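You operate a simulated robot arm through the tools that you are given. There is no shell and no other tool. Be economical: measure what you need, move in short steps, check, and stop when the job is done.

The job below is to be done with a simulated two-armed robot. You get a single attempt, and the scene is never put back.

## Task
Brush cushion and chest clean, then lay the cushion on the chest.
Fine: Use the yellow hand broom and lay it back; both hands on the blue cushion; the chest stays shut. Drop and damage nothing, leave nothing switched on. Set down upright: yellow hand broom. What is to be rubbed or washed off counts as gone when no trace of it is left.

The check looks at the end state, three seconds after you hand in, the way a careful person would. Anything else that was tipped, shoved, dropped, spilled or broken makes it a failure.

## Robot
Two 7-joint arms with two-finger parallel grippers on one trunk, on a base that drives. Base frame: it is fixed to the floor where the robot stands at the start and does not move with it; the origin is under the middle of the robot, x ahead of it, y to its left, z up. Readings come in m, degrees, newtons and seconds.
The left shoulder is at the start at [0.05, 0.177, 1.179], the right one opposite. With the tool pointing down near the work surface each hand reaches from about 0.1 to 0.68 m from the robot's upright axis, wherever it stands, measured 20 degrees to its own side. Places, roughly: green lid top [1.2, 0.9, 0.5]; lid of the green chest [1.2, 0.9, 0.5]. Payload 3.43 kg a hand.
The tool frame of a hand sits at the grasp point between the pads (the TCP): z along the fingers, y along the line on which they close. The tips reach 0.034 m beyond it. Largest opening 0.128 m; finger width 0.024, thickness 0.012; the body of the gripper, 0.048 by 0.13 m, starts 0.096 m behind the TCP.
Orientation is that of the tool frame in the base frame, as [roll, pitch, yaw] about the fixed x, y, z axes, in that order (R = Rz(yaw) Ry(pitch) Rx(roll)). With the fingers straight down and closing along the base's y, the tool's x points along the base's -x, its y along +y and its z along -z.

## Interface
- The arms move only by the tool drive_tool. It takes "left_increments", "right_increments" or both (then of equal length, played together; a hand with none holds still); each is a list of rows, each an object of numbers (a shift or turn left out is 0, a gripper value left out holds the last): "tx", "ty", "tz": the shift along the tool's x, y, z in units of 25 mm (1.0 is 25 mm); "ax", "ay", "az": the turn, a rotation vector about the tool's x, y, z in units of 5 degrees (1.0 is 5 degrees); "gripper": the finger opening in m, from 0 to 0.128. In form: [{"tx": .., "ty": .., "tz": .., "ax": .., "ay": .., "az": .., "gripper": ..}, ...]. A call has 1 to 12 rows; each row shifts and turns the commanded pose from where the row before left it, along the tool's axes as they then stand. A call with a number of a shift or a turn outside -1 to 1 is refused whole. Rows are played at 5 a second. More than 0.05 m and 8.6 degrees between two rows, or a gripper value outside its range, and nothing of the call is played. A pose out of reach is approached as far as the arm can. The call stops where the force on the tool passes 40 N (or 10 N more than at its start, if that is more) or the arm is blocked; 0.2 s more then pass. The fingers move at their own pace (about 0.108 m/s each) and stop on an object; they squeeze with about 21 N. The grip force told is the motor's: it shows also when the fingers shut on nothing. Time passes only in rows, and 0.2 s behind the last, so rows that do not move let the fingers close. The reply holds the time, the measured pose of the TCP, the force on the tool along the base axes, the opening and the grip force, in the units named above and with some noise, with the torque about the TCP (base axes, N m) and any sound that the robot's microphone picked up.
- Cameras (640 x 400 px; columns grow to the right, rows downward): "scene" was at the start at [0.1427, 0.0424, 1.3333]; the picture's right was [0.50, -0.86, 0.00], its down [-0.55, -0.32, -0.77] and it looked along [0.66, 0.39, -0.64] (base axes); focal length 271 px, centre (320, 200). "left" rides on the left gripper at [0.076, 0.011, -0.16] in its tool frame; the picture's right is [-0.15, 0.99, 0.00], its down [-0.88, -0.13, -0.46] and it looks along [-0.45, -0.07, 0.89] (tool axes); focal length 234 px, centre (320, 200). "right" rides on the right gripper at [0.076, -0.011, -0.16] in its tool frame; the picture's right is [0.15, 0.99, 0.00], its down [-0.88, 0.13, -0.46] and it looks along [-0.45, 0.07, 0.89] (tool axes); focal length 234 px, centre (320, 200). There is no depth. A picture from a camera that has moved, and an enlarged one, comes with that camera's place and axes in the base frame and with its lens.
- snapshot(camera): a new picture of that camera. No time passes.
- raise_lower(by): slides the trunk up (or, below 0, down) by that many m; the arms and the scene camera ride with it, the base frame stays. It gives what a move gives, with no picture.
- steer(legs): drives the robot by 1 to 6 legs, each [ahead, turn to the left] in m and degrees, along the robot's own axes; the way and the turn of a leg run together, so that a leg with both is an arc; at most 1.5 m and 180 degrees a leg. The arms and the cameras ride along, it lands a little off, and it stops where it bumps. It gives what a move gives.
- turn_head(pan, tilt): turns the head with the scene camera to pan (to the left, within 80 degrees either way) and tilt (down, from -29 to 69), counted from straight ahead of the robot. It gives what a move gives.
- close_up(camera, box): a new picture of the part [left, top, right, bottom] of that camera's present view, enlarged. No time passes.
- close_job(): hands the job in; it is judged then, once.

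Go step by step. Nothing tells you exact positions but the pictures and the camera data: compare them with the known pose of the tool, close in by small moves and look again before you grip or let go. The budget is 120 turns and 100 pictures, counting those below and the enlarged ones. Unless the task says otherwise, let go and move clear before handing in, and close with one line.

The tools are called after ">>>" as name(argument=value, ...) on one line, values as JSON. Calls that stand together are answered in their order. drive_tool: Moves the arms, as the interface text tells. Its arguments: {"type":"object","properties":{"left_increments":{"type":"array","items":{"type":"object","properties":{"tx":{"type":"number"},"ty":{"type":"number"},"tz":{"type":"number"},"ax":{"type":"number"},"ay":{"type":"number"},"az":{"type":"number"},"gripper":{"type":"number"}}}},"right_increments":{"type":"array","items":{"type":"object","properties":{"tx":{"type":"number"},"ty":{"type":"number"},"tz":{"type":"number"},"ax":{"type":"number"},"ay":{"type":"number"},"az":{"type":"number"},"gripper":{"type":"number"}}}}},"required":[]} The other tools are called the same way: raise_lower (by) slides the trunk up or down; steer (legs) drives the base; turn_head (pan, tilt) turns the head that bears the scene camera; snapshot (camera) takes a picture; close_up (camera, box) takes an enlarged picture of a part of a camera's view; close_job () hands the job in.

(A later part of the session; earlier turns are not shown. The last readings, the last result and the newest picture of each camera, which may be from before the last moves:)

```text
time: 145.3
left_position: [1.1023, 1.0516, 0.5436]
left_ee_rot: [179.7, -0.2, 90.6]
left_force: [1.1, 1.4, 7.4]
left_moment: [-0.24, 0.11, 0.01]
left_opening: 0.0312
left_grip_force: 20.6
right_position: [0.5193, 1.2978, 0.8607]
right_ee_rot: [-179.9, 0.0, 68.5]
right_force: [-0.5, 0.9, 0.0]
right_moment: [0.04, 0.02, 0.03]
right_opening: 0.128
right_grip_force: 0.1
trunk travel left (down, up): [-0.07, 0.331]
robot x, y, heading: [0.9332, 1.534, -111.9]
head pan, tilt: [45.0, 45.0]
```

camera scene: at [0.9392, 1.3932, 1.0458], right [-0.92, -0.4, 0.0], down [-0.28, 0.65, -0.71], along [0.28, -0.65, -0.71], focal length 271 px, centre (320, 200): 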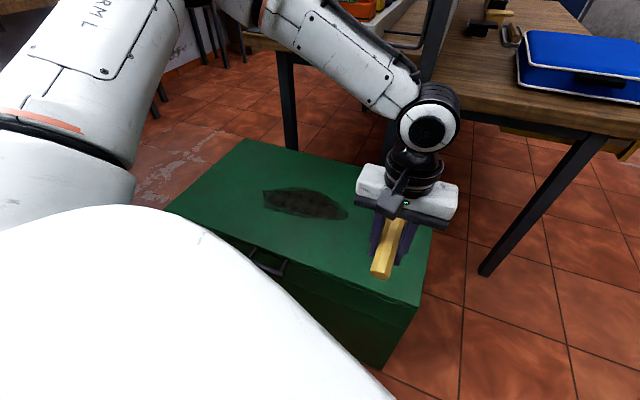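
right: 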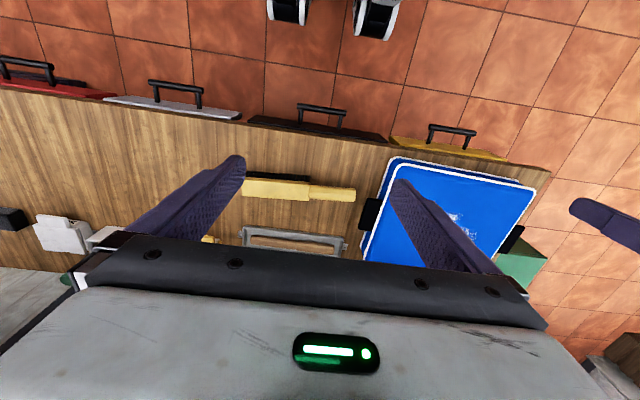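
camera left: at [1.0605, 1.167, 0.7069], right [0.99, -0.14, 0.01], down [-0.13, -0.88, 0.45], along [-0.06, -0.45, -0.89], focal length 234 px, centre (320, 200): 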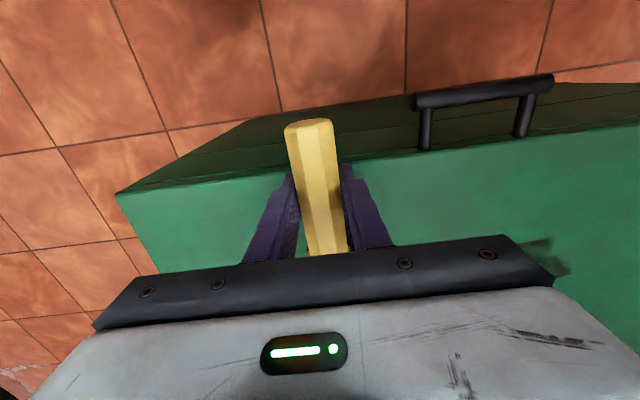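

>>> drive_tool(left_increments=[{"ty": -1}, {"ty": -1}, {"ty": -0.6}, {"ay": 0.25}, {"ty": 1}, {"ty": 1}, {"ty": 1}, {"ty": 1, "tz": 0.04}, {"ty": 1}, {"ty": 1}, {"ty": 1}, {"ty": 1}])

>>> drive_tool(left_increments=[{"tz": 0.1, "ty": 1}, {"ty": 1}, {"ty": 1}, {"tz": 0.05}, {"ty": -1}, {"ty": -1}, {"ty": -1}, {"ty": -1}, {"ty": -1}, {"ty": -1}, {"ty": -1}, {"ty": -1}])

>>> close_up(camera="scene", box=[180, 120, 420, 270])

```text
time: 147.9
left_position: [1.2381, 1.0552, 0.5411]
left_ee_rot: [179.4, -1.5, 90.7]
left_force: [0.8, 2.0, 7.6]
left_moment: [-0.28, 0.21, 0.0]
left_opening: 0.0313
left_grip_force: 20.9
right_position: [0.5204, 1.2978, 0.8585]
right_ee_rot: [-180.0, 0.1, 68.4]
right_force: [0.2, -0.2, 0.8]
right_moment: [-0.01, -0.02, 0.02]
right_opening: 0.1278
right_grip_force: 0.0
trunk travel left (down, up): [-0.07, 0.331]
robot x, y, heading: [0.9371, 1.5366, -111.6]
head pan, tilt: [45.0, 45.0]
```

```text
time: 150.6
left_position: [1.1109, 1.0525, 0.5393]
left_ee_rot: [179.6, -1.5, 90.7]
left_force: [2.0, -0.2, 7.7]
left_moment: [-0.39, 0.01, 0.09]
left_opening: 0.0316
left_grip_force: 20.7
right_position: [0.5193, 1.297, 0.8587]
right_ee_rot: [-180.0, 0.2, 68.5]
right_force: [-0.4, 0.3, 0.3]
right_moment: [-0.01, -0.02, 0.02]
right_opening: 0.1281
right_grip_force: 0.0
trunk travel left (down, up): [-0.07, 0.331]
robot x, y, heading: [0.9339, 1.5319, -111.6]
head pan, tilt: [45.0, 45.0]
```

```text
2.67 times, centred on (300, 195) of scene
camera zoom: at [0.9397, 1.3939, 1.046], right [-0.92, -0.4, 0.0], down [-0.28, 0.65, -0.71], along [0.28, -0.65, -0.71], focal length 723 px, centre (373, 213)
```

zoom: 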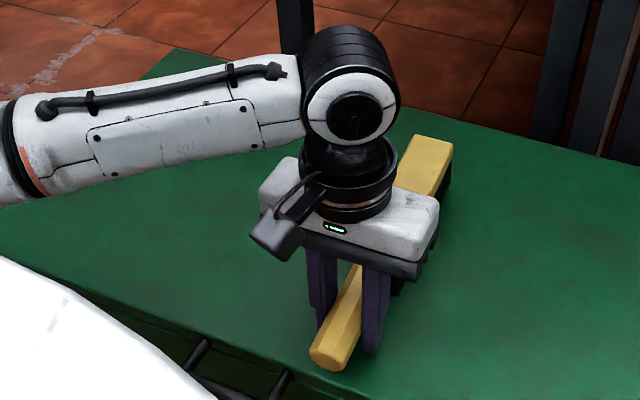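

Much cleaner. One more full pair of strokes, then I look with the broom out of the way.

>>> drive_tool(left_increments=[{"ty": -1}, {"ty": -1}, {"ty": -0.6}, {"ay": 0.2, "tz": 0.04}, {"ty": 1}, {"ty": 1}, {"ty": 1}, {"ty": 1, "tz": 0.04}, {"ty": 1}, {"ty": 1}, {"ty": 1}, {"ty": 1}])

>>> drive_tool(left_increments=[{"ty": 1, "tz": 0.05}, {"ty": 1}, {"ty": 1}, {"ty": 1}, {"ty": 1}, {"ty": 1}])

>>> close_up(camera="scene", box=[180, 120, 420, 270])

```text
time: 153.2
left_position: [1.2467, 1.0492, 0.5372]
left_ee_rot: [179.5, -2.5, 90.9]
left_force: [-2.8, 0.6, 8.9]
left_moment: [-0.47, -0.04, -0.09]
left_opening: 0.0311
left_grip_force: 21.1
right_position: [0.5189, 1.2978, 0.8593]
right_ee_rot: [-179.9, 0.1, 68.4]
right_force: [0.3, 0.1, -1.1]
right_moment: [-0.03, 0.05, 0.02]
right_opening: 0.1282
right_grip_force: 0.1
trunk travel left (down, up): [-0.07, 0.331]
robot x, y, heading: [0.9354, 1.5329, -111.8]
head pan, tilt: [45.0, 45.0]
```

```text
time: 154.6
left_position: [1.3953, 1.055, 0.537]
left_ee_rot: [179.6, -2.5, 90.8]
left_force: [0.1, 0.0, -2.3]
left_moment: [0.31, 0.02, 0.02]
left_opening: 0.0312
left_grip_force: 21.2
right_position: [0.5197, 1.2972, 0.8587]
right_ee_rot: [-180.0, 0.0, 68.4]
right_force: [-0.7, 0.0, 0.2]
right_moment: [-0.01, -0.01, 0.0]
right_opening: 0.128
right_grip_force: 0.0
trunk travel left (down, up): [-0.07, 0.331]
robot x, y, heading: [0.9349, 1.5321, -111.6]
head pan, tilt: [45.0, 45.0]
```

```text
2.67 times, centred on (300, 195) of scene
camera zoom: at [0.94, 1.3932, 1.0458], right [-0.92, -0.4, 0.0], down [-0.28, 0.65, -0.71], along [0.28, -0.65, -0.71], focal length 723 px, centre (373, 213)
```

zoom: 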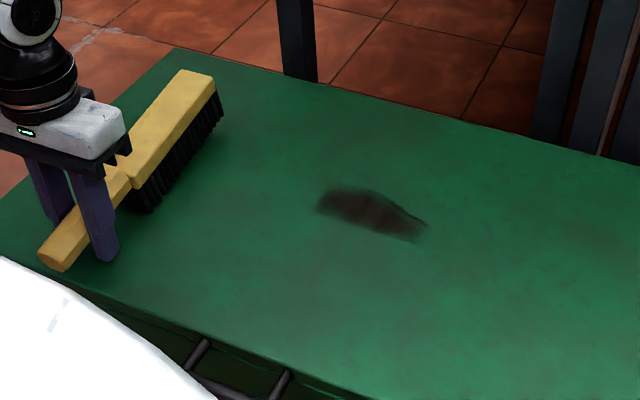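

Only a small patch near (1.16, 0.89) remains. I move the broom 8 cm deeper so its heel covers it, and re-seat it.

>>> drive_tool(left_increments=[{"tz": -0.6}, {"tx": -0.8, "ty": -1}, {"tx": -0.8, "ty": -1}, {"tx": -0.8, "ty": -1}, {"tx": -0.8, "ty": -0.5}, {"tz": 0.55, "ay": 0.4}, {}])

>>> drive_tool(left_increments=[{"tz": 0.08}, {}])

```text
time: 156.2
left_position: [1.31, 0.9721, 0.5356]
left_ee_rot: [179.6, -4.3, 90.8]
left_force: [-0.8, 1.7, 11.6]
left_moment: [-0.57, 0.18, -0.03]
left_opening: 0.0313
left_grip_force: 21.4
right_position: [0.5194, 1.2971, 0.8599]
right_ee_rot: [179.9, 0.1, 68.3]
right_force: [-0.2, -0.3, -0.4]
right_moment: [-0.01, 0.0, -0.02]
right_opening: 0.1282
right_grip_force: 0.0
trunk travel left (down, up): [-0.07, 0.331]
robot x, y, heading: [0.9364, 1.5383, -111.6]
head pan, tilt: [45.0, 45.0]
```

```text
time: 156.8
left_position: [1.3098, 0.9723, 0.5324]
left_ee_rot: [179.7, -4.3, 90.8]
left_force: [-0.6, 2.3, 12.7]
left_moment: [-0.56, 0.05, -0.05]
left_opening: 0.0312
left_grip_force: 20.8
right_position: [0.5194, 1.2978, 0.8599]
right_ee_rot: [179.8, 0.2, 68.4]
right_force: [0.1, 1.3, -0.7]
right_moment: [0.0, 0.0, 0.0]
right_opening: 0.128
right_grip_force: 0.0
trunk travel left (down, up): [-0.07, 0.331]
robot x, y, heading: [0.932, 1.5349, -111.5]
head pan, tilt: [45.0, 45.0]
```

>>> drive_tool(left_increments=[{"tz": -0.08}, {"gripper": 0.05}, {}, {"tz": -0.3}, {"ay": -0.4, "tz": -0.15}, {"ay": -0.4, "tz": -0.15}, {}, {"gripper": 0.0}, {}, {}, {}])

>>> drive_tool(left_increments=[{"tz": 0.2}, {"ty": -1}, {"ty": -1}, {"ty": -1}, {"ty": -1}, {"ty": -1}, {"ty": -1, "tz": 0.04}, {"ty": -1}, {"ty": -1}, {"ty": -1}, {"ty": -1}])

>>> drive_tool(left_increments=[{"tz": 0.06, "ay": 0.15}, {"ty": 1}, {"ty": 1}, {"ty": 1}, {"ty": 1}, {"ty": 1, "tz": 0.04}, {"ty": 1}, {"ty": 1}, {"ty": 1}, {"ty": 1}, {"ty": 1}])

>>> close_up(camera="scene", box=[180, 120, 420, 270])

```text
time: 159.2
left_position: [1.308, 0.9725, 0.5478]
left_ee_rot: [179.6, -0.6, 90.6]
left_force: [-0.7, 0.9, 0.2]
left_moment: [-0.12, 0.09, -0.12]
left_opening: 0.0314
left_grip_force: 21.3
right_position: [0.5193, 1.2973, 0.8597]
right_ee_rot: [180.0, 0.0, 68.4]
right_force: [0.1, -0.6, -0.4]
right_moment: [-0.02, -0.01, -0.02]
right_opening: 0.1281
right_grip_force: 0.1
trunk travel left (down, up): [-0.07, 0.331]
robot x, y, heading: [0.9354, 1.5363, -111.5]
head pan, tilt: [45.0, 45.0]
```

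```text
time: 161.6
left_position: [1.0591, 0.9694, 0.5422]
left_ee_rot: [179.7, -0.4, 90.6]
left_force: [1.6, 1.7, 11.1]
left_moment: [-0.56, 0.07, 0.14]
left_opening: 0.0313
left_grip_force: 21.3
right_position: [0.5196, 1.2981, 0.86]
right_ee_rot: [180.0, 0.0, 68.4]
right_force: [-0.2, 0.4, -0.5]
right_moment: [-0.03, -0.01, -0.01]
right_opening: 0.1281
right_grip_force: 0.1
trunk travel left (down, up): [-0.07, 0.331]
robot x, y, heading: [0.9339, 1.5311, -111.7]
head pan, tilt: [45.0, 45.0]
```

```text
time: 163.9
left_position: [1.3113, 0.9748, 0.541]
left_ee_rot: [179.6, -1.3, 90.7]
left_force: [-0.1, 1.0, 3.2]
left_moment: [0.09, -0.02, -0.03]
left_opening: 0.0313
left_grip_force: 20.7
right_position: [0.519, 1.2976, 0.8597]
right_ee_rot: [180.0, 0.1, 68.5]
right_force: [-0.6, 0.2, 0.2]
right_moment: [-0.03, -0.04, 0.01]
right_opening: 0.128
right_grip_force: 0.1
trunk travel left (down, up): [-0.07, 0.331]
robot x, y, heading: [0.9334, 1.5344, -111.7]
head pan, tilt: [45.0, 45.0]
```

```text
2.67 times, centred on (300, 195) of scene
camera zoom: at [0.9397, 1.3936, 1.0459], right [-0.92, -0.4, 0.0], down [-0.28, 0.65, -0.71], along [0.28, -0.65, -0.71], focal length 723 px, centre (373, 213)
```

zoom: 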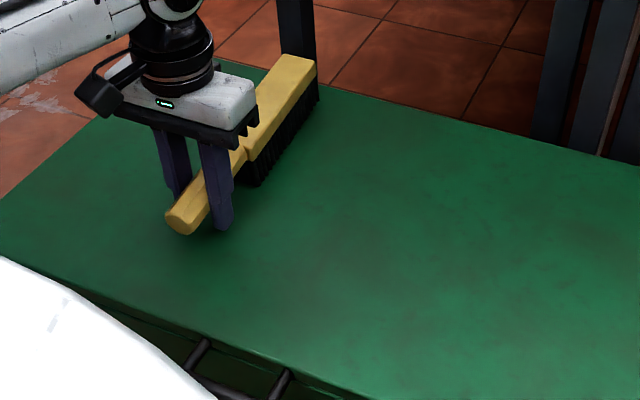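

The lid looks clean; one more stroke pair for safety, then a full look.

>>> drive_tool(left_increments=[{"tz": 0.06, "ay": 0.15}, {"ty": -1}, {"ty": -1}, {"ty": -1}, {"ty": -1}, {"ty": -1}, {"ty": -1, "tz": 0.04}, {"ty": -1}, {"ty": -1}, {"ty": -1}, {"ty": -1}])

>>> drive_tool(left_increments=[{"tz": -1, "ay": -0.3}, {"tz": -1}, {"tz": -1}, {"tz": -1}, {"ty": 1, "tx": 1}, {"ty": 1, "tx": 1}, {"ty": 1, "tx": 1}, {"ty": 1, "tx": 1}, {"ty": 1, "tx": 0.5}, {"ty": 1}, {"ty": 1}, {"ty": 1}])

>>> raise_lower(by=0.28)

>>> snapshot(camera="scene")

>>> close_up(camera="scene", box=[230, 140, 430, 265])

```text
time: 166.3
left_position: [1.0573, 0.9696, 0.5391]
left_ee_rot: [179.7, -1.9, 90.8]
left_force: [2.9, 1.0, 10.9]
left_moment: [-0.54, 0.03, 0.16]
left_opening: 0.0311
left_grip_force: 20.7
right_position: [0.5198, 1.2983, 0.8597]
right_ee_rot: [-180.0, 0.1, 68.4]
right_force: [-0.7, 0.2, 0.6]
right_moment: [0.02, 0.0, -0.02]
right_opening: 0.1281
right_grip_force: 0.0
trunk travel left (down, up): [-0.07, 0.331]
robot x, y, heading: [0.9342, 1.5331, -111.8]
head pan, tilt: [45.0, 45.0]
```

```text
time: 168.9
left_position: [1.2603, 1.0837, 0.6389]
left_ee_rot: [179.5, -0.4, 90.7]
left_force: [0.0, 0.7, -2.6]
left_moment: [0.31, 0.01, -0.04]
left_opening: 0.0314
left_grip_force: 21.2
right_position: [0.519, 1.2968, 0.8589]
right_ee_rot: [-180.0, -0.1, 68.4]
right_force: [-0.3, -0.3, -0.4]
right_moment: [-0.02, -0.02, 0.03]
right_opening: 0.1281
right_grip_force: 0.0
trunk travel left (down, up): [-0.07, 0.331]
robot x, y, heading: [0.9373, 1.5346, -111.6]
head pan, tilt: [45.0, 45.0]
```

```text
time: 171.8
left_position: [1.2596, 1.083, 0.9171]
left_ee_rot: [179.6, -0.5, 90.8]
left_force: [0.1, 0.0, -3.5]
left_moment: [0.32, -0.03, -0.01]
left_opening: 0.0312
left_grip_force: 21.3
right_position: [0.5194, 1.2967, 1.1384]
right_ee_rot: [180.0, 0.0, 68.3]
right_force: [-0.2, 0.1, 0.8]
right_moment: [-0.04, 0.0, -0.01]
right_opening: 0.1281
right_grip_force: 0.1
trunk travel left (down, up): [-0.35, 0.051]
robot x, y, heading: [0.9357, 1.5356, -111.5]
head pan, tilt: [45.0, 45.0]
```

```text
54 pictures are left
camera scene: at [0.9399, 1.3931, 1.3258], right [-0.92, -0.4, 0.0], down [-0.28, 0.65, -0.71], along [0.28, -0.65, -0.71], focal length 271 px, centre (320, 200)
```

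scene: 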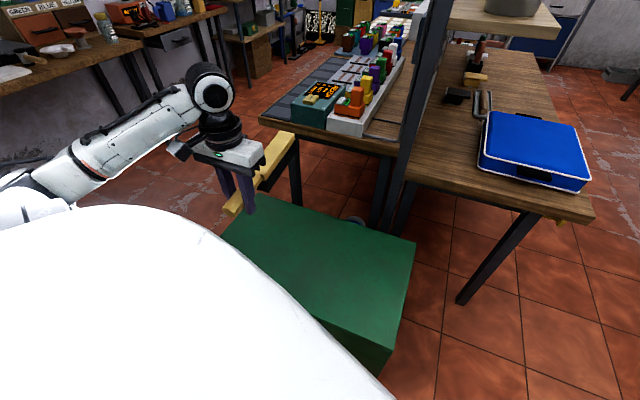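

```text
3.20 times, centred on (330, 202) of scene
camera zoom: at [0.9399, 1.3931, 1.3258], right [-0.92, -0.4, 0.0], down [-0.28, 0.65, -0.71], along [0.28, -0.65, -0.71], focal length 867 px, centre (288, 192)
```

zoom: 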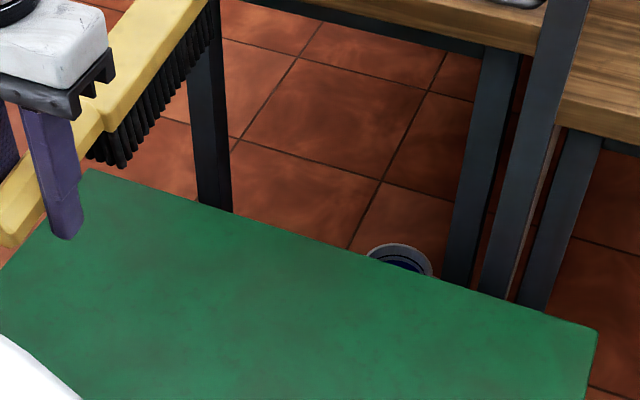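

The lid looks clean. I raise the arm and drive back to the bench to put the broom down.

>>> drive_tool(left_increments=[{"tz": -1}, {"tz": -1}, {"tz": -1}, {"tz": -1}, {"tz": -0.5}])

>>> steer(legs=[[-0.35, 0]])

>>> turn_head(pan=20, tilt=45)

>>> snapshot(camera="scene")

```text
time: 173.0
left_position: [1.2591, 1.0806, 1.0309]
left_ee_rot: [179.8, -0.6, 90.8]
left_force: [-0.4, 0.1, -2.2]
left_moment: [0.34, -0.01, 0.03]
left_opening: 0.0309
left_grip_force: 21.2
right_position: [0.5196, 1.297, 1.1399]
right_ee_rot: [-180.0, -0.1, 68.5]
right_force: [0.1, -0.4, -0.6]
right_moment: [0.06, 0.04, 0.01]
right_opening: 0.1282
right_grip_force: 0.1
trunk travel left (down, up): [-0.35, 0.051]
robot x, y, heading: [0.9337, 1.5327, -111.7]
head pan, tilt: [45.0, 45.0]
```

```text
time: 175.2
left_position: [1.3891, 1.4054, 1.0316]
left_ee_rot: [179.8, -0.5, 90.7]
left_force: [-0.2, 0.2, -2.3]
left_moment: [0.32, 0.03, 0.03]
left_opening: 0.0312
left_grip_force: 20.7
right_position: [0.6481, 1.6222, 1.1405]
right_ee_rot: [180.0, 0.1, 68.4]
right_force: [-0.5, -0.3, 0.3]
right_moment: [-0.03, 0.04, 0.01]
right_opening: 0.1282
right_grip_force: 0.0
trunk travel left (down, up): [-0.35, 0.051]
robot x, y, heading: [1.0656, 1.8588, -111.7]
head pan, tilt: [45.0, 45.0]
```

```text
time: 176.1
left_position: [1.3889, 1.4051, 1.0297]
left_ee_rot: [179.6, -0.4, 90.7]
left_force: [0.3, 0.5, -2.1]
left_moment: [0.33, 0.0, -0.01]
left_opening: 0.0313
left_grip_force: 20.9
right_position: [0.6487, 1.6229, 1.1388]
right_ee_rot: [-179.9, 0.0, 68.4]
right_force: [0.0, 0.3, 0.5]
right_moment: [-0.02, 0.0, -0.01]
right_opening: 0.1281
right_grip_force: 0.0
trunk travel left (down, up): [-0.35, 0.051]
robot x, y, heading: [1.062, 1.8588, -111.6]
head pan, tilt: [20.0, 45.0]
```

```text
52 pictures are left
camera scene: at [1.0343, 1.7118, 1.3259], right [-1.0, 0.03, 0.0], down [0.02, 0.71, -0.71], along [-0.02, -0.71, -0.71], focal length 271 px, centre (320, 200)
```

scene: 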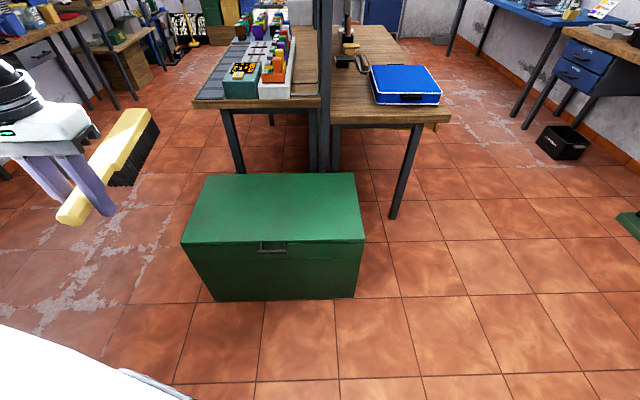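

>>> close_up(camera="scene", box=[175, 160, 375, 285])

>>> steer(legs=[[0, -33.6], [1.38, 0], [0, 55]])

```text
3.20 times, centred on (275, 222) of scene
camera zoom: at [1.0343, 1.7118, 1.3259], right [-1.0, 0.03, 0.0], down [0.02, 0.71, -0.71], along [-0.02, -0.71, -0.71], focal length 867 px, centre (464, 128)
```

zoom: 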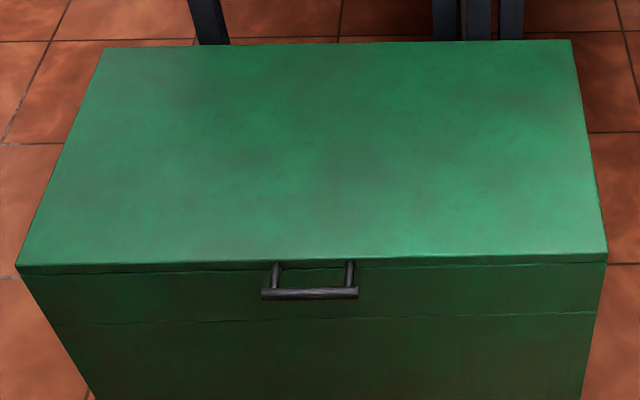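

```text
time: 187.1
left_position: [0.4095, 0.7683, 1.0296]
left_ee_rot: [179.6, -0.6, 113.2]
left_force: [-0.2, -0.5, -2.9]
left_moment: [0.31, 0.14, 0.03]
left_opening: 0.0314
left_grip_force: 20.8
right_position: [-0.3584, 0.6855, 1.1395]
right_ee_rot: [180.0, 0.1, 90.7]
right_force: [0.1, 0.7, -0.2]
right_moment: [-0.02, 0.04, -0.01]
right_opening: 0.1279
right_grip_force: 0.0
trunk travel left (down, up): [-0.35, 0.051]
robot x, y, heading: [-0.0684, 1.0615, -89.0]
head pan, tilt: [20.0, 45.0]
```

Lid confirmed clean. Continue to the bench and turn to about −30°.

>>> steer(legs=[[1.06, 0], [0, 59]])

>>> turn_head(pan=40, tilt=45)

>>> snapshot(camera="scene")

```text
time: 195.2
left_position: [0.45, 0.2774, 1.0305]
left_ee_rot: [179.7, -0.6, 173.4]
left_force: [0.2, -0.1, -1.7]
left_moment: [0.06, 0.35, 0.0]
left_opening: 0.0314
left_grip_force: 20.7
right_position: [0.1388, -0.4303, 1.1397]
right_ee_rot: [-180.0, 0.1, 151.0]
right_force: [0.2, -0.2, 0.2]
right_moment: [0.0, 0.02, 0.0]
right_opening: 0.1283
right_grip_force: 0.1
trunk travel left (down, up): [-0.35, 0.051]
robot x, y, heading: [-0.0387, 0.0119, -28.8]
head pan, tilt: [20.0, 45.0]
```

```text
time: 196.0
left_position: [0.4481, 0.2777, 1.0315]
left_ee_rot: [179.5, -0.6, 173.4]
left_force: [-0.3, -1.3, -2.3]
left_moment: [0.01, 0.36, -0.06]
left_opening: 0.0312
left_grip_force: 21.5
right_position: [0.1402, -0.4304, 1.1391]
right_ee_rot: [179.8, -0.1, 150.9]
right_force: [0.2, -0.4, 0.5]
right_moment: [-0.02, 0.0, 0.02]
right_opening: 0.128
right_grip_force: 0.0
trunk travel left (down, up): [-0.35, 0.051]
robot x, y, heading: [-0.041, 0.0072, -28.9]
head pan, tilt: [40.0, 45.0]
```

```text
50 pictures are left
camera scene: at [0.0986, -0.0075, 1.3258], right [0.19, -0.98, 0.0], down [-0.69, -0.13, -0.71], along [0.69, 0.13, -0.71], focal length 271 px, centre (320, 200)
```

scene: 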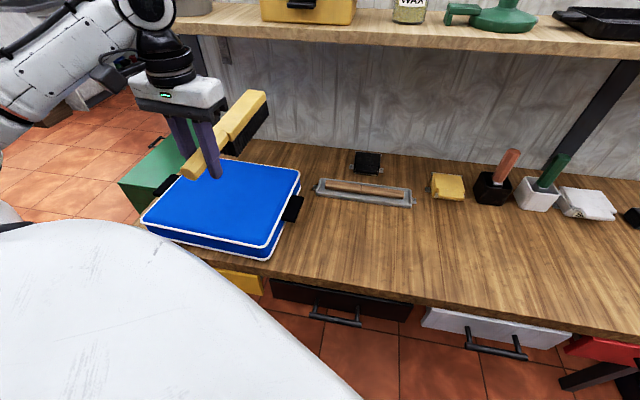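

Rotating the broom back to its original orientation and moving over its original spot.

>>> drive_tool(left_increments=[{"az": 1}, {"az": 1}, {"az": 1}, {"az": 1}, {"az": 1}, {"az": 1}, {"az": 1}, {"az": 1}, {"az": 1}, {"az": 1}, {"az": 1}, {"az": 1}])

>>> drive_tool(left_increments=[{"az": 1}, {"az": 1}, {"az": 1}, {"az": 1}, {"az": 0.28}])

>>> drive_tool(left_increments=[{"tx": -0.923, "ty": 0.308}, {"tx": -0.923, "ty": 0.308}, {"tx": -0.923, "ty": 0.308}, {"tx": -0.923, "ty": 0.308}, {"tx": -0.923, "ty": 0.308}, {"tx": -0.923, "ty": 0.308}, {"tx": -0.923, "ty": 0.308}, {"tx": -0.923, "ty": 0.308}, {"tx": -0.923, "ty": 0.308}, {"tx": -0.923, "ty": 0.308}])

```text
time: 198.6
left_position: [0.4497, 0.2773, 1.0309]
left_ee_rot: [-179.7, -0.6, 113.2]
left_force: [-0.1, 0.5, -2.6]
left_moment: [0.33, 0.13, 0.0]
left_opening: 0.0314
left_grip_force: 21.3
right_position: [0.1404, -0.4312, 1.1402]
right_ee_rot: [-180.0, 0.1, 151.0]
right_force: [-0.2, 0.2, 0.5]
right_moment: [0.0, -0.02, 0.01]
right_opening: 0.1279
right_grip_force: 0.1
trunk travel left (down, up): [-0.35, 0.051]
robot x, y, heading: [-0.0408, 0.0122, -29.0]
head pan, tilt: [40.0, 45.0]
```

```text
time: 199.8
left_position: [0.448, 0.2776, 1.0301]
left_ee_rot: [-179.4, -0.5, 91.9]
left_force: [0.6, 0.0, -2.9]
left_moment: [0.34, 0.03, 0.0]
left_opening: 0.0311
left_grip_force: 20.3
right_position: [0.1398, -0.4295, 1.1398]
right_ee_rot: [180.0, 0.1, 151.0]
right_force: [-0.5, 0.2, -0.8]
right_moment: [-0.01, 0.01, 0.01]
right_opening: 0.1282
right_grip_force: 0.1
trunk travel left (down, up): [-0.35, 0.051]
robot x, y, heading: [-0.0443, 0.0089, -28.9]
head pan, tilt: [40.0, 45.0]
```

```text
time: 202.0
left_position: [0.5348, 0.046, 1.0281]
left_ee_rot: [-179.4, -0.5, 92.0]
left_force: [0.1, 0.2, -2.6]
left_moment: [0.33, 0.04, -0.05]
left_opening: 0.0313
left_grip_force: 20.7
right_position: [0.1392, -0.4306, 1.1387]
right_ee_rot: [-179.9, 0.0, 151.0]
right_force: [-1.1, 0.3, 0.2]
right_moment: [-0.02, -0.01, 0.03]
right_opening: 0.128
right_grip_force: 0.1
trunk travel left (down, up): [-0.35, 0.051]
robot x, y, heading: [-0.0428, 0.0071, -28.9]
head pan, tilt: [40.0, 45.0]
```

>>> drive_tool(left_increments=[{"tz": 1}, {"tz": 1}, {"tz": 1}, {"tz": 1}, {"tz": 1}, {"tz": 1}, {"tz": 1}, {"tz": 0.8}, {"tz": 0.3}])

>>> close_up(camera="scene", box=[240, 160, 440, 285])

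```text
time: 204.0
left_position: [0.5333, 0.0485, 0.8251]
left_ee_rot: [-179.5, -0.4, 92.0]
left_force: [0.9, 0.4, -2.9]
left_moment: [0.39, 0.01, 0.0]
left_opening: 0.0309
left_grip_force: 20.7
right_position: [0.14, -0.4313, 1.1404]
right_ee_rot: [180.0, 0.1, 151.1]
right_force: [0.3, 0.1, 0.0]
right_moment: [0.01, 0.0, -0.01]
right_opening: 0.1279
right_grip_force: 0.0
trunk travel left (down, up): [-0.35, 0.051]
robot x, y, heading: [-0.042, 0.0117, -29.2]
head pan, tilt: [40.0, 45.0]
```

```text
3.20 times, centred on (340, 222) of scene
camera zoom: at [0.0986, -0.0075, 1.3258], right [0.19, -0.98, 0.0], down [-0.69, -0.14, -0.71], along [0.69, 0.14, -0.71], focal length 867 px, centre (256, 128)
```

zoom: 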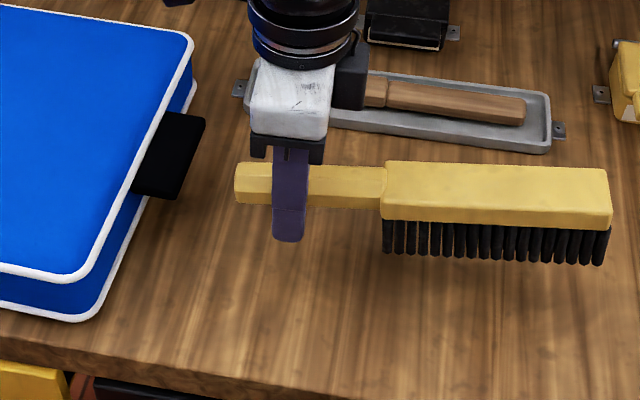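

>>> drive_tool(left_increments=[{"tz": 0.4}, {"tz": 0.3}, {}])

>>> drive_tool(left_increments=[{"tz": 0.2}, {}])

>>> drive_tool(left_increments=[{"tz": 0.15}, {}])

```text
time: 204.8
left_position: [0.5308, 0.0533, 0.8103]
left_ee_rot: [-179.4, -0.4, 91.9]
left_force: [-0.2, -0.5, -2.8]
left_moment: [0.35, 0.01, 0.04]
left_opening: 0.0315
left_grip_force: 20.8
left hand out of reach, approached as far as the arm can: row 2
right_position: [0.1401, -0.4294, 1.1392]
right_ee_rot: [180.0, 0.0, 150.9]
right_force: [-0.1, 0.3, -0.5]
right_moment: [-0.01, -0.02, -0.03]
right_opening: 0.1278
right_grip_force: 0.0
trunk travel left (down, up): [-0.35, 0.051]
robot x, y, heading: [-0.0421, 0.011, -28.8]
head pan, tilt: [40.0, 45.0]
```

```text
time: 205.4
left_position: [0.528, 0.055, 0.809]
left_ee_rot: [-179.5, -0.4, 92.0]
left_force: [-0.3, -0.3, -2.7]
left_moment: [0.36, 0.05, 0.06]
left_opening: 0.0311
left_grip_force: 21.2
left hand out of reach, approached as far as the arm can: row 1
right_position: [0.1396, -0.4302, 1.1406]
right_ee_rot: [-179.9, 0.0, 151.0]
right_force: [-0.5, 0.0, -1.6]
right_moment: [-0.01, -0.02, 0.02]
right_opening: 0.1281
right_grip_force: 0.0
trunk travel left (down, up): [-0.35, 0.051]
robot x, y, heading: [-0.0439, 0.0126, -28.7]
head pan, tilt: [40.0, 45.0]
```

```text
time: 206.0
left_position: [0.5273, 0.0561, 0.8077]
left_ee_rot: [-179.5, -0.4, 92.0]
left_force: [-0.2, 0.4, -3.1]
left_moment: [0.36, 0.05, -0.03]
left_opening: 0.0312
left_grip_force: 21.3
left hand out of reach, approached as far as the arm can: row 1
right_position: [0.1404, -0.4295, 1.1395]
right_ee_rot: [180.0, 0.2, 151.0]
right_force: [0.0, 0.4, 0.4]
right_moment: [0.0, 0.02, 0.0]
right_opening: 0.128
right_grip_force: 0.0
trunk travel left (down, up): [-0.35, 0.051]
robot x, y, heading: [-0.0416, 0.0129, -29.4]
head pan, tilt: [40.0, 45.0]
```

The arm's low-end reach limits here. I lift a little, lower the trunk by 6 cm, and re-approach.

>>> drive_tool(left_increments=[{"tz": -1}, {"tz": -1}, {"tz": -1}, {}])

>>> raise_lower(by=-0.06)

```text
time: 207.0
left_position: [0.5274, 0.0557, 0.8843]
left_ee_rot: [-179.5, -0.4, 91.9]
left_force: [-0.2, 0.1, -3.1]
left_moment: [0.32, -0.01, 0.04]
left_opening: 0.0313
left_grip_force: 21.0
right_position: [0.1389, -0.4311, 1.1389]
right_ee_rot: [180.0, -0.1, 151.0]
right_force: [0.5, 0.0, -0.1]
right_moment: [-0.02, -0.02, 0.02]
right_opening: 0.1281
right_grip_force: 0.0
trunk travel left (down, up): [-0.35, 0.051]
robot x, y, heading: [-0.0436, 0.0115, -28.8]
head pan, tilt: [40.0, 45.0]
```

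```text
time: 208.0
left_position: [0.5279, 0.0551, 0.824]
left_ee_rot: [-179.6, -0.4, 92.0]
left_force: [-0.2, 0.3, -2.4]
left_moment: [0.35, -0.01, 0.01]
left_opening: 0.031
left_grip_force: 21.2
right_position: [0.1395, -0.4299, 1.0798]
right_ee_rot: [-180.0, 0.1, 151.1]
right_force: [-0.5, 0.1, 0.2]
right_moment: [-0.01, -0.01, 0.01]
right_opening: 0.1278
right_grip_force: 0.0
trunk travel left (down, up): [-0.29, 0.111]
robot x, y, heading: [-0.0459, 0.0109, -29.2]
head pan, tilt: [40.0, 45.0]
```

>>> drive_tool(left_increments=[{"tx": -0.2, "ty": 0.2}, {"tz": 0.4}, {"tz": 0.3}, {}])

>>> drive_tool(left_increments=[{"tz": 0.15}, {}])

>>> drive_tool(left_increments=[{"tz": 0.12}, {}])

>>> close_up(camera="scene", box=[240, 140, 440, 265])

```text
time: 209.0
left_position: [0.5336, 0.0492, 0.8061]
left_ee_rot: [-179.5, -0.5, 92.1]
left_force: [-0.7, 0.1, -2.9]
left_moment: [0.34, 0.0, 0.0]
left_opening: 0.0311
left_grip_force: 20.9
right_position: [0.1399, -0.4301, 1.0807]
right_ee_rot: [180.0, 0.0, 151.0]
right_force: [0.4, -0.3, -0.1]
right_moment: [-0.01, 0.0, 0.01]
right_opening: 0.1281
right_grip_force: 0.0
trunk travel left (down, up): [-0.29, 0.111]
robot x, y, heading: [-0.0409, 0.0078, -28.8]
head pan, tilt: [40.0, 45.0]
```

```text
time: 209.6
left_position: [0.5328, 0.0487, 0.8015]
left_ee_rot: [-179.6, -0.3, 92.1]
left_force: [0.7, -0.7, -3.4]
left_moment: [0.33, 0.0, -0.02]
left_opening: 0.0312
left_grip_force: 20.9
right_position: [0.1392, -0.4289, 1.0789]
right_ee_rot: [-180.0, 0.1, 150.9]
right_force: [-0.5, -0.8, -0.7]
right_moment: [-0.02, 0.02, 0.0]
right_opening: 0.128
right_grip_force: 0.0
trunk travel left (down, up): [-0.29, 0.111]
robot x, y, heading: [-0.0413, 0.0113, -28.9]
head pan, tilt: [40.0, 45.0]
```

```text
time: 210.2
left_position: [0.5335, 0.0501, 0.7996]
left_ee_rot: [-179.5, -0.3, 92.0]
left_force: [0.0, 0.7, -2.5]
left_moment: [0.36, 0.0, 0.03]
left_opening: 0.0313
left_grip_force: 21.2
right_position: [0.1395, -0.4302, 1.0792]
right_ee_rot: [179.9, 0.0, 151.1]
right_force: [0.0, 0.1, -0.4]
right_moment: [0.03, 0.0, 0.02]
right_opening: 0.1278
right_grip_force: 0.1
trunk travel left (down, up): [-0.29, 0.111]
robot x, y, heading: [-0.0431, 0.0128, -28.9]
head pan, tilt: [40.0, 45.0]
```

```text
3.20 times, centred on (340, 202) of scene
camera zoom: at [0.0985, -0.0076, 1.2659], right [0.19, -0.98, 0.0], down [-0.69, -0.14, -0.71], along [0.69, 0.14, -0.71], focal length 867 px, centre (256, 192)
```

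zoom: 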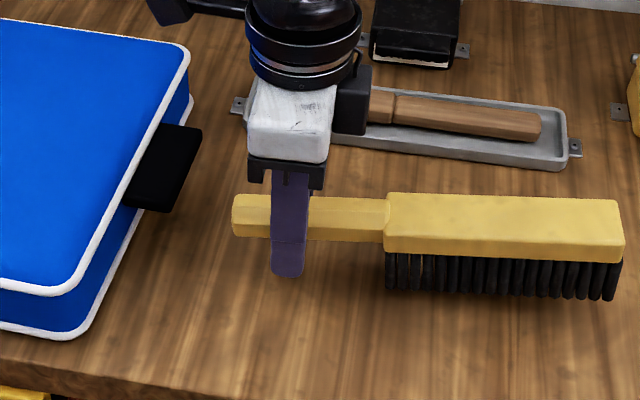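

Almost down; fine steps until I feel the bench.

>>> drive_tool(left_increments=[{"tz": 0.12}, {}])

>>> drive_tool(left_increments=[{"tz": 0.1}, {}])

>>> drive_tool(left_increments=[{"tz": 0.08}, {}])

```text
time: 210.8
left_position: [0.5328, 0.0501, 0.7956]
left_ee_rot: [-179.5, -0.5, 92.0]
left_force: [0.1, 0.4, -1.8]
left_moment: [0.33, 0.03, 0.01]
left_opening: 0.0311
left_grip_force: 20.8
right_position: [0.1396, -0.4295, 1.0802]
right_ee_rot: [-180.0, -0.1, 151.0]
right_force: [-0.4, -0.1, -0.7]
right_moment: [0.02, 0.01, -0.02]
right_opening: 0.1277
right_grip_force: 0.1
trunk travel left (down, up): [-0.29, 0.111]
robot x, y, heading: [-0.0393, 0.0096, -28.9]
head pan, tilt: [40.0, 45.0]
```

```text
time: 211.4
left_position: [0.5337, 0.0489, 0.7939]
left_ee_rot: [-179.6, -0.5, 92.0]
left_force: [0.2, -0.2, -2.7]
left_moment: [0.35, 0.01, -0.01]
left_opening: 0.0312
left_grip_force: 21.0
right_position: [0.14, -0.431, 1.0789]
right_ee_rot: [-180.0, 0.0, 151.0]
right_force: [-0.6, -1.3, -0.4]
right_moment: [-0.04, 0.01, 0.02]
right_opening: 0.1278
right_grip_force: 0.0
trunk travel left (down, up): [-0.29, 0.111]
robot x, y, heading: [-0.0405, 0.0076, -29.0]
head pan, tilt: [40.0, 45.0]
```

```text
time: 212.0
left_position: [0.5317, 0.0493, 0.7929]
left_ee_rot: [-179.5, -0.4, 92.1]
left_force: [0.3, 0.4, -2.3]
left_moment: [0.38, 0.02, 0.01]
left_opening: 0.0311
left_grip_force: 21.0
right_position: [0.1394, -0.4308, 1.0797]
right_ee_rot: [-180.0, 0.0, 151.0]
right_force: [-0.2, -0.3, 0.0]
right_moment: [-0.01, -0.03, 0.0]
right_opening: 0.1281
right_grip_force: 0.1
trunk travel left (down, up): [-0.29, 0.111]
robot x, y, heading: [-0.0454, 0.0108, -29.0]
head pan, tilt: [40.0, 45.0]
```

>>> drive_tool(left_increments=[{"tz": 0.08, "ay": 0.3}, {}])

>>> drive_tool(left_increments=[{"tz": 0.08}, {}])

>>> drive_tool(left_increments=[{"tz": 0.08}, {}])

```text
time: 212.6
left_position: [0.5325, 0.0513, 0.7899]
left_ee_rot: [-179.6, -2.0, 92.1]
left_force: [0.8, 0.0, -2.4]
left_moment: [0.34, 0.01, 0.0]
left_opening: 0.0313
left_grip_force: 21.1
right_position: [0.1411, -0.4297, 1.0798]
right_ee_rot: [-180.0, 0.1, 150.9]
right_force: [1.1, -0.5, 0.1]
right_moment: [0.0, -0.01, 0.02]
right_opening: 0.1281
right_grip_force: 0.1
trunk travel left (down, up): [-0.29, 0.111]
robot x, y, heading: [-0.042, 0.0147, -28.9]
head pan, tilt: [40.0, 45.0]
```

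```text
time: 213.2
left_position: [0.532, 0.0514, 0.7873]
left_ee_rot: [-179.5, -2.0, 92.0]
left_force: [0.1, 0.8, -2.7]
left_moment: [0.31, 0.05, 0.02]
left_opening: 0.0312
left_grip_force: 21.0
right_position: [0.1393, -0.4297, 1.0796]
right_ee_rot: [179.9, 0.0, 151.0]
right_force: [-0.5, 0.1, 1.1]
right_moment: [0.0, 0.01, 0.01]
right_opening: 0.1281
right_grip_force: 0.1
trunk travel left (down, up): [-0.29, 0.111]
robot x, y, heading: [-0.0416, 0.0121, -29.1]
head pan, tilt: [40.0, 45.0]
```

```text
time: 213.8
left_position: [0.5328, 0.0505, 0.7858]
left_ee_rot: [-179.5, -1.9, 91.9]
left_force: [-0.6, -1.1, -2.7]
left_moment: [0.36, 0.02, -0.01]
left_opening: 0.0314
left_grip_force: 21.5
right_position: [0.1401, -0.4292, 1.0786]
right_ee_rot: [-180.0, 0.0, 150.9]
right_force: [-0.4, -0.2, 0.5]
right_moment: [0.01, 0.02, 0.0]
right_opening: 0.128
right_grip_force: 0.0
trunk travel left (down, up): [-0.29, 0.111]
robot x, y, heading: [-0.0469, 0.0081, -29.2]
head pan, tilt: [40.0, 45.0]
```

>>> drive_tool(left_increments=[{"tz": 0.1}, {}])

>>> close_up(camera="scene", box=[290, 170, 450, 270])

```text
time: 214.4
left_position: [0.5314, 0.0506, 0.7835]
left_ee_rot: [-179.4, -2.0, 92.0]
left_force: [0.0, 0.2, -1.4]
left_moment: [0.35, 0.01, 0.01]
left_opening: 0.0311
left_grip_force: 20.9
right_position: [0.1394, -0.4302, 1.0795]
right_ee_rot: [180.0, 0.1, 151.0]
right_force: [0.4, -0.9, 0.3]
right_moment: [0.01, 0.01, 0.01]
right_opening: 0.1281
right_grip_force: 0.0
trunk travel left (down, up): [-0.29, 0.111]
robot x, y, heading: [-0.0439, 0.011, -29.2]
head pan, tilt: [40.0, 45.0]
```

```text
4.00 times, centred on (370, 220) of scene
camera zoom: at [0.0985, -0.0076, 1.2659], right [0.19, -0.98, 0.0], down [-0.69, -0.14, -0.71], along [0.69, 0.14, -0.71], focal length 1084 px, centre (120, 120)
```

zoom: 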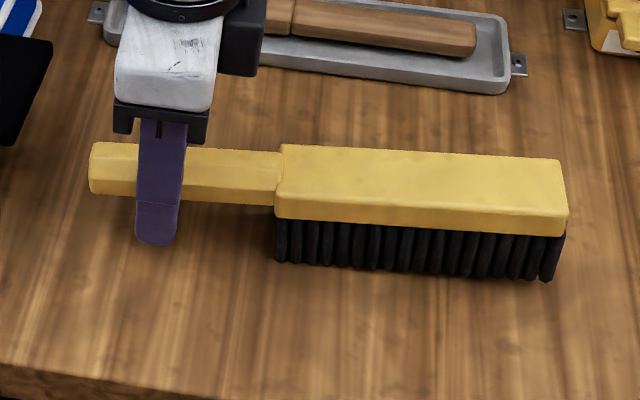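

>>> drive_tool(left_increments=[{"tz": 0.1}, {}])

>>> drive_tool(left_increments=[{"tz": 0.1}, {}])

```text
time: 215.0
left_position: [0.5313, 0.0521, 0.7826]
left_ee_rot: [-179.6, -1.9, 92.0]
left_force: [-4.0, 4.1, 12.1]
left_moment: [-0.49, -0.2, -0.16]
left_opening: 0.0311
left_grip_force: 21.1
right_position: [0.1392, -0.4287, 1.0804]
right_ee_rot: [180.0, 0.1, 151.0]
right_force: [-0.6, 0.3, -0.4]
right_moment: [0.03, 0.01, -0.01]
right_opening: 0.1279
right_grip_force: 0.1
trunk travel left (down, up): [-0.29, 0.111]
robot x, y, heading: [-0.0429, 0.0134, -29.1]
head pan, tilt: [40.0, 45.0]
```

```text
time: 215.6
left_position: [0.5306, 0.0518, 0.78]
left_ee_rot: [-179.5, -1.9, 92.0]
left_force: [-0.4, 5.0, 12.1]
left_moment: [-0.51, -0.11, -0.06]
left_opening: 0.0314
left_grip_force: 21.5
right_position: [0.1379, -0.43, 1.08]
right_ee_rot: [180.0, 0.2, 151.0]
right_force: [0.3, -0.4, -0.4]
right_moment: [0.02, -0.02, 0.02]
right_opening: 0.128
right_grip_force: 0.1
trunk travel left (down, up): [-0.29, 0.111]
robot x, y, heading: [-0.0432, 0.0102, -29.4]
head pan, tilt: [40.0, 45.0]
```

Contact with the bench. I ease pressure, open slowly, and rise.

>>> drive_tool(left_increments=[{"tz": -0.15}, {"gripper": 0.05}, {}, {"gripper": 0.09}, {}, {"gripper": 0.128}, {}, {"tz": -0.6}, {"tz": -0.8}, {"tz": -1}, {"tz": -1}, {"tz": -1}])

>>> close_up(camera="scene", box=[260, 150, 460, 275])

```text
time: 218.2
left_position: [0.5329, 0.0472, 0.8915]
left_ee_rot: [-179.4, -2.0, 92.1]
left_force: [-0.2, -0.2, -0.7]
left_moment: [0.0, 0.01, -0.02]
left_opening: 0.1278
left_grip_force: 0.0
right_position: [0.1386, -0.4293, 1.0788]
right_ee_rot: [-179.9, 0.1, 151.0]
right_force: [-0.7, 0.8, 0.7]
right_moment: [0.0, 0.01, -0.02]
right_opening: 0.1281
right_grip_force: 0.0
trunk travel left (down, up): [-0.29, 0.111]
robot x, y, heading: [-0.045, 0.0068, -29.1]
head pan, tilt: [40.0, 45.0]
```

```text
3.20 times, centred on (360, 212) of scene
camera zoom: at [0.0981, -0.0075, 1.2659], right [0.19, -0.98, 0.0], down [-0.69, -0.14, -0.71], along [0.69, 0.14, -0.71], focal length 867 px, centre (192, 160)
```

zoom: 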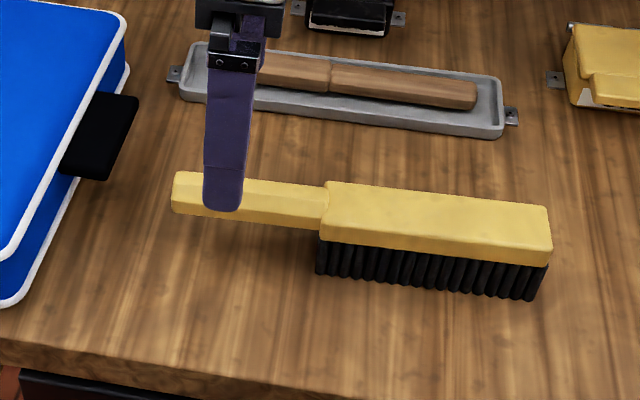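

The broom is back, bristles down. Now I reposition the robot squarely in front of the cushion at about (0, 0.355), heading 0.

>>> drive_tool(left_increments=[{"tz": -1}, {"tz": -1}, {"tz": -1}, {"tz": -1}, {"tz": -1}, {"tz": -1}, {"ay": -0.4}])

>>> steer(legs=[[0, 119], [0.345, 0], [0, -90], [0.04, 0]])

>>> turn_head(pan=0, tilt=50)

>>> snapshot(camera="scene")

```text
time: 219.8
left_position: [0.5348, 0.0428, 1.0417]
left_ee_rot: [-179.5, 0.1, 92.0]
left_force: [-0.3, -0.3, 1.0]
left_moment: [-0.02, -0.01, 0.0]
left_opening: 0.1281
left_grip_force: 0.0
right_position: [0.1388, -0.4302, 1.0795]
right_ee_rot: [180.0, 0.1, 150.9]
right_force: [0.3, 0.1, 0.2]
right_moment: [0.01, 0.01, 0.0]
right_opening: 0.1279
right_grip_force: 0.0
trunk travel left (down, up): [-0.29, 0.111]
robot x, y, heading: [-0.0477, 0.0117, -29.1]
head pan, tilt: [40.0, 45.0]
```

```text
time: 231.0
left_position: [0.5194, 0.6462, 1.0417]
left_ee_rot: [-179.4, 0.1, 119.5]
left_force: [0.5, -0.6, -0.6]
left_moment: [0.02, 0.05, -0.03]
left_opening: 0.1281
left_grip_force: 0.0
right_position: [0.3857, 0.043, 1.0792]
right_ee_rot: [-179.9, 0.1, 178.5]
right_force: [1.2, 0.2, 0.2]
right_moment: [-0.01, 0.04, 0.01]
right_opening: 0.128
right_grip_force: 0.1
trunk travel left (down, up): [-0.29, 0.111]
robot x, y, heading: [0.022, 0.3517, -1.4]
head pan, tilt: [40.0, 45.0]
```

```text
time: 232.1
left_position: [0.5191, 0.6455, 1.0409]
left_ee_rot: [-179.5, 0.1, 119.4]
left_force: [-0.5, 0.7, 0.5]
left_moment: [-0.03, 0.02, -0.02]
left_opening: 0.1282
left_grip_force: 0.1
right_position: [0.3847, 0.044, 1.0789]
right_ee_rot: [-180.0, 0.2, 178.5]
right_force: [-0.9, -0.2, -0.7]
right_moment: [-0.04, -0.02, 0.0]
right_opening: 0.1279
right_grip_force: 0.0
trunk travel left (down, up): [-0.29, 0.111]
robot x, y, heading: [0.0166, 0.3535, -1.4]
head pan, tilt: [0.0, 50.0]
```

```text
45 pictures are left
camera scene: at [0.1669, 0.3474, 1.259], right [-0.03, -1.0, 0.0], down [-0.77, 0.02, -0.64], along [0.64, -0.02, -0.77], focal length 271 px, centre (320, 200)
```

scene: 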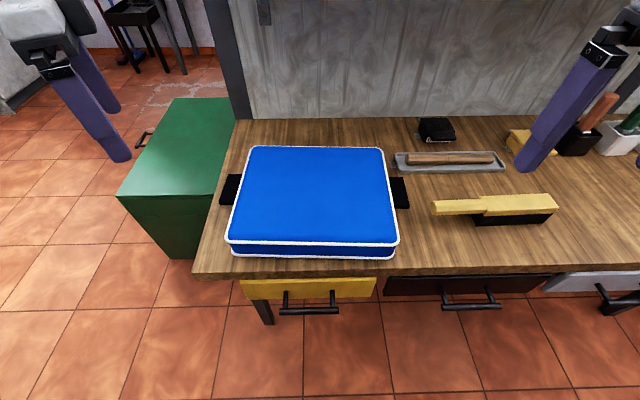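

The cushion tabs are at about (0.60, 0.54) left and (0.58, 0.155) right, each about 0.10 wide in x. I turn both hands so the fingers close along x, over each tab's width.

>>> drive_tool(left_increments=[{"az": 1}, {"az": 1}, {"az": 1}, {"az": 1}, {"az": 1}, {"az": 1}, {"az": 0.2}, {}, {}, {}, {}, {}], right_increments=[{"az": -1}, {"az": -1}, {"az": -1}, {"az": -1}, {"az": -1}, {"az": -1}, {"az": -1}, {"az": -1}, {"az": -1}, {"az": -1}, {"az": -1}, {"az": -1}])

>>> drive_tool(left_increments=[{"ty": 0.4, "tx": -0.5}, {"ty": 0.4, "tx": -0.5}, {"ty": 0.4, "tx": -0.5}, {"ty": 0.4, "tx": -0.5}, {"ty": 0.4, "tx": -0.5}, {"ty": 0.4, "tx": -0.5}, {"ty": 0.4, "tx": -0.5}, {"ty": 0.4, "tx": -0.5}], right_increments=[{"az": -1}, {"az": -1}, {"az": -1}, {"az": -1}, {"az": -1}, {"az": -1}, {}, {}])

```text
time: 234.7
left_position: [0.5173, 0.6443, 1.0403]
left_ee_rot: [-179.6, 0.3, 88.5]
left_force: [-0.2, -0.8, 0.3]
left_moment: [-0.01, 0.03, -0.02]
left_opening: 0.128
left_grip_force: 0.0
right_position: [0.358, 0.0901, 1.0697]
right_ee_rot: [-179.9, 0.1, -121.6]
right_force: [-1.6, 0.2, 0.1]
right_moment: [-0.01, -0.03, 0.0]
right_opening: 0.128
right_grip_force: 0.1
right hand out of reach, approached as far as the arm can: row 10, 11, 12
trunk travel left (down, up): [-0.29, 0.111]
robot x, y, heading: [0.0198, 0.3544, -1.6]
head pan, tilt: [0.0, 50.0]
```

```text
time: 236.5
left_position: [0.57, 0.5651, 1.0375]
left_ee_rot: [-179.7, 0.2, 88.5]
left_force: [0.1, 0.1, 0.3]
left_moment: [0.0, 0.0, 0.01]
left_opening: 0.1278
left_grip_force: 0.0
left hand out of reach, approached as far as the arm can: row 6, 7, 8
right_position: [0.2859, 0.1727, 1.0541]
right_ee_rot: [-179.9, 0.0, -91.7]
right_force: [-0.5, 0.6, -0.2]
right_moment: [-0.01, 0.0, 0.0]
right_opening: 0.1282
right_grip_force: 0.0
right hand out of reach, approached as far as the arm can: row 1, 2, 3, 4, 5, 6
trunk travel left (down, up): [-0.29, 0.111]
robot x, y, heading: [0.0181, 0.3527, -1.7]
head pan, tilt: [0.0, 50.0]
```

The right hand was too close in for that turn; I move it out to the mirrored pose of the left hand.

>>> drive_tool(right_increments=[{"ty": -1, "tx": 0.15}, {"ty": -1, "tx": 0.15}, {"ty": -1, "tx": 0.15}, {"ty": -1, "tx": 0.15}, {"ty": -1, "tx": 0.15}, {"ty": -1, "tx": 0.15}, {"ty": -1, "tx": 0.15}, {"ty": -1, "tx": 0.15}, {"ty": -1, "tx": 0.15}, {"ty": -1, "tx": 0.15}], left_increments=[{"tx": 0.3, "tz": 0.5}, {"tx": 0.3, "tz": 0.5}, {"tx": 0.3, "tz": 0.5}, {"tx": 0.3, "tz": 0.5}, {"tz": 0.5}, {"tz": 0.5}, {"tz": 0.5}, {"tz": 0.5}, {}, {}])

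>>> snapshot(camera="left")

>>> snapshot(camera="right")

```text
time: 238.7
left_position: [0.5702, 0.5963, 0.9369]
left_ee_rot: [-179.7, 0.3, 88.5]
left_force: [0.8, -0.8, -0.4]
left_moment: [-0.01, 0.0, 0.03]
left_opening: 0.1281
left_grip_force: 0.1
right_position: [0.3337, 0.2436, 1.0359]
right_ee_rot: [-179.9, 0.0, -91.7]
right_force: [0.9, -0.1, 0.8]
right_moment: [-0.02, 0.01, -0.04]
right_opening: 0.1279
right_grip_force: 0.1
right hand out of reach, approached as far as the arm can: row 1, 2, 3, 4, 5, 6, 7, 8, 9, 10
trunk travel left (down, up): [-0.29, 0.111]
robot x, y, heading: [0.0231, 0.3509, -1.5]
head pan, tilt: [0.0, 50.0]
```

```text
44 pictures are left
camera left: at [0.5842, 0.673, 1.0974], right [0.98, -0.17, -0.01], down [-0.15, -0.87, 0.46], along [-0.09, -0.45, -0.89], focal length 234 px, centre (320, 200)
```

left: 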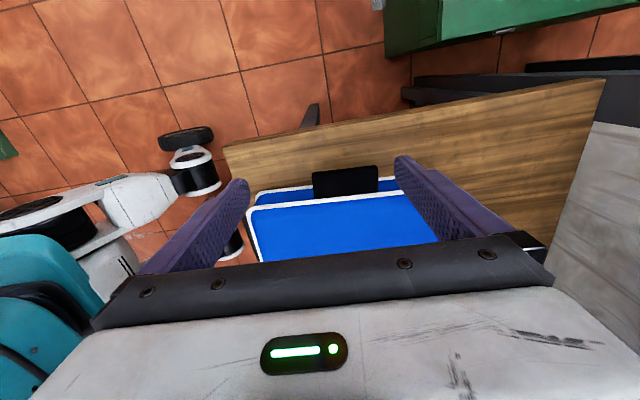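

```text
43 pictures are left
camera right: at [0.3424, 0.1678, 1.1956], right [-0.99, -0.12, 0.0], down [-0.11, 0.88, 0.45], along [-0.05, 0.45, -0.89], focal length 234 px, centre (320, 200)
```

right: 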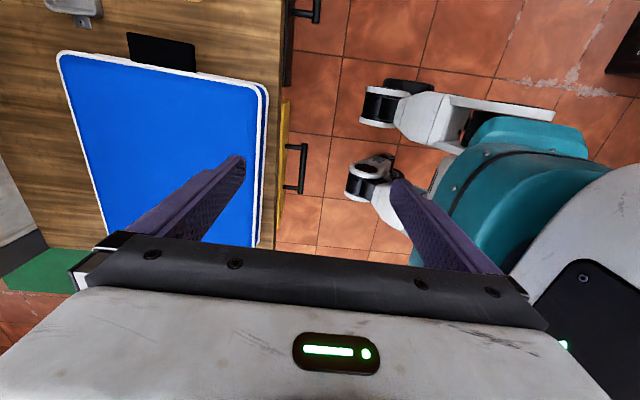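

The right arm is caught near a joint limit. I move it outward to the right first, where the left hand's mirrored turn worked.

>>> drive_tool(right_increments=[{"az": 1}, {"az": 1}, {"az": 1}, {"az": 1}, {"az": 1}, {"az": 1}, {"az": 1}, {"az": 1}, {"az": 1}, {"az": 1}, {"az": 1}, {"az": 1}])

>>> drive_tool(right_increments=[{"az": 1}, {"az": 1}, {"az": 1}, {"az": 1}, {"az": 1}, {"az": 1}])

```text
time: 241.3
left_position: [0.5712, 0.5963, 0.9369]
left_ee_rot: [-179.5, 0.3, 88.5]
left_force: [0.6, -0.6, -0.2]
left_moment: [0.03, 0.0, 0.01]
left_opening: 0.1278
left_grip_force: 0.1
right_position: [0.3347, 0.2419, 1.037]
right_ee_rot: [-180.0, 0.1, -151.6]
right_force: [-0.7, 0.0, 0.1]
right_moment: [-0.06, 0.02, 0.01]
right_opening: 0.1282
right_grip_force: 0.0
trunk travel left (down, up): [-0.29, 0.111]
robot x, y, heading: [0.0183, 0.3492, -1.7]
head pan, tilt: [0.0, 50.0]
```

```text
time: 242.7
left_position: [0.5705, 0.5966, 0.9373]
left_ee_rot: [-179.6, 0.3, 88.5]
left_force: [0.9, -0.4, -0.3]
left_moment: [-0.02, 0.0, -0.01]
left_opening: 0.128
left_grip_force: 0.1
right_position: [0.3345, 0.2402, 1.0357]
right_ee_rot: [-180.0, 0.1, 178.2]
right_force: [-0.1, 0.2, 0.5]
right_moment: [0.02, 0.02, -0.01]
right_opening: 0.1281
right_grip_force: 0.1
trunk travel left (down, up): [-0.29, 0.111]
robot x, y, heading: [0.0224, 0.3538, -1.2]
head pan, tilt: [0.0, 50.0]
```

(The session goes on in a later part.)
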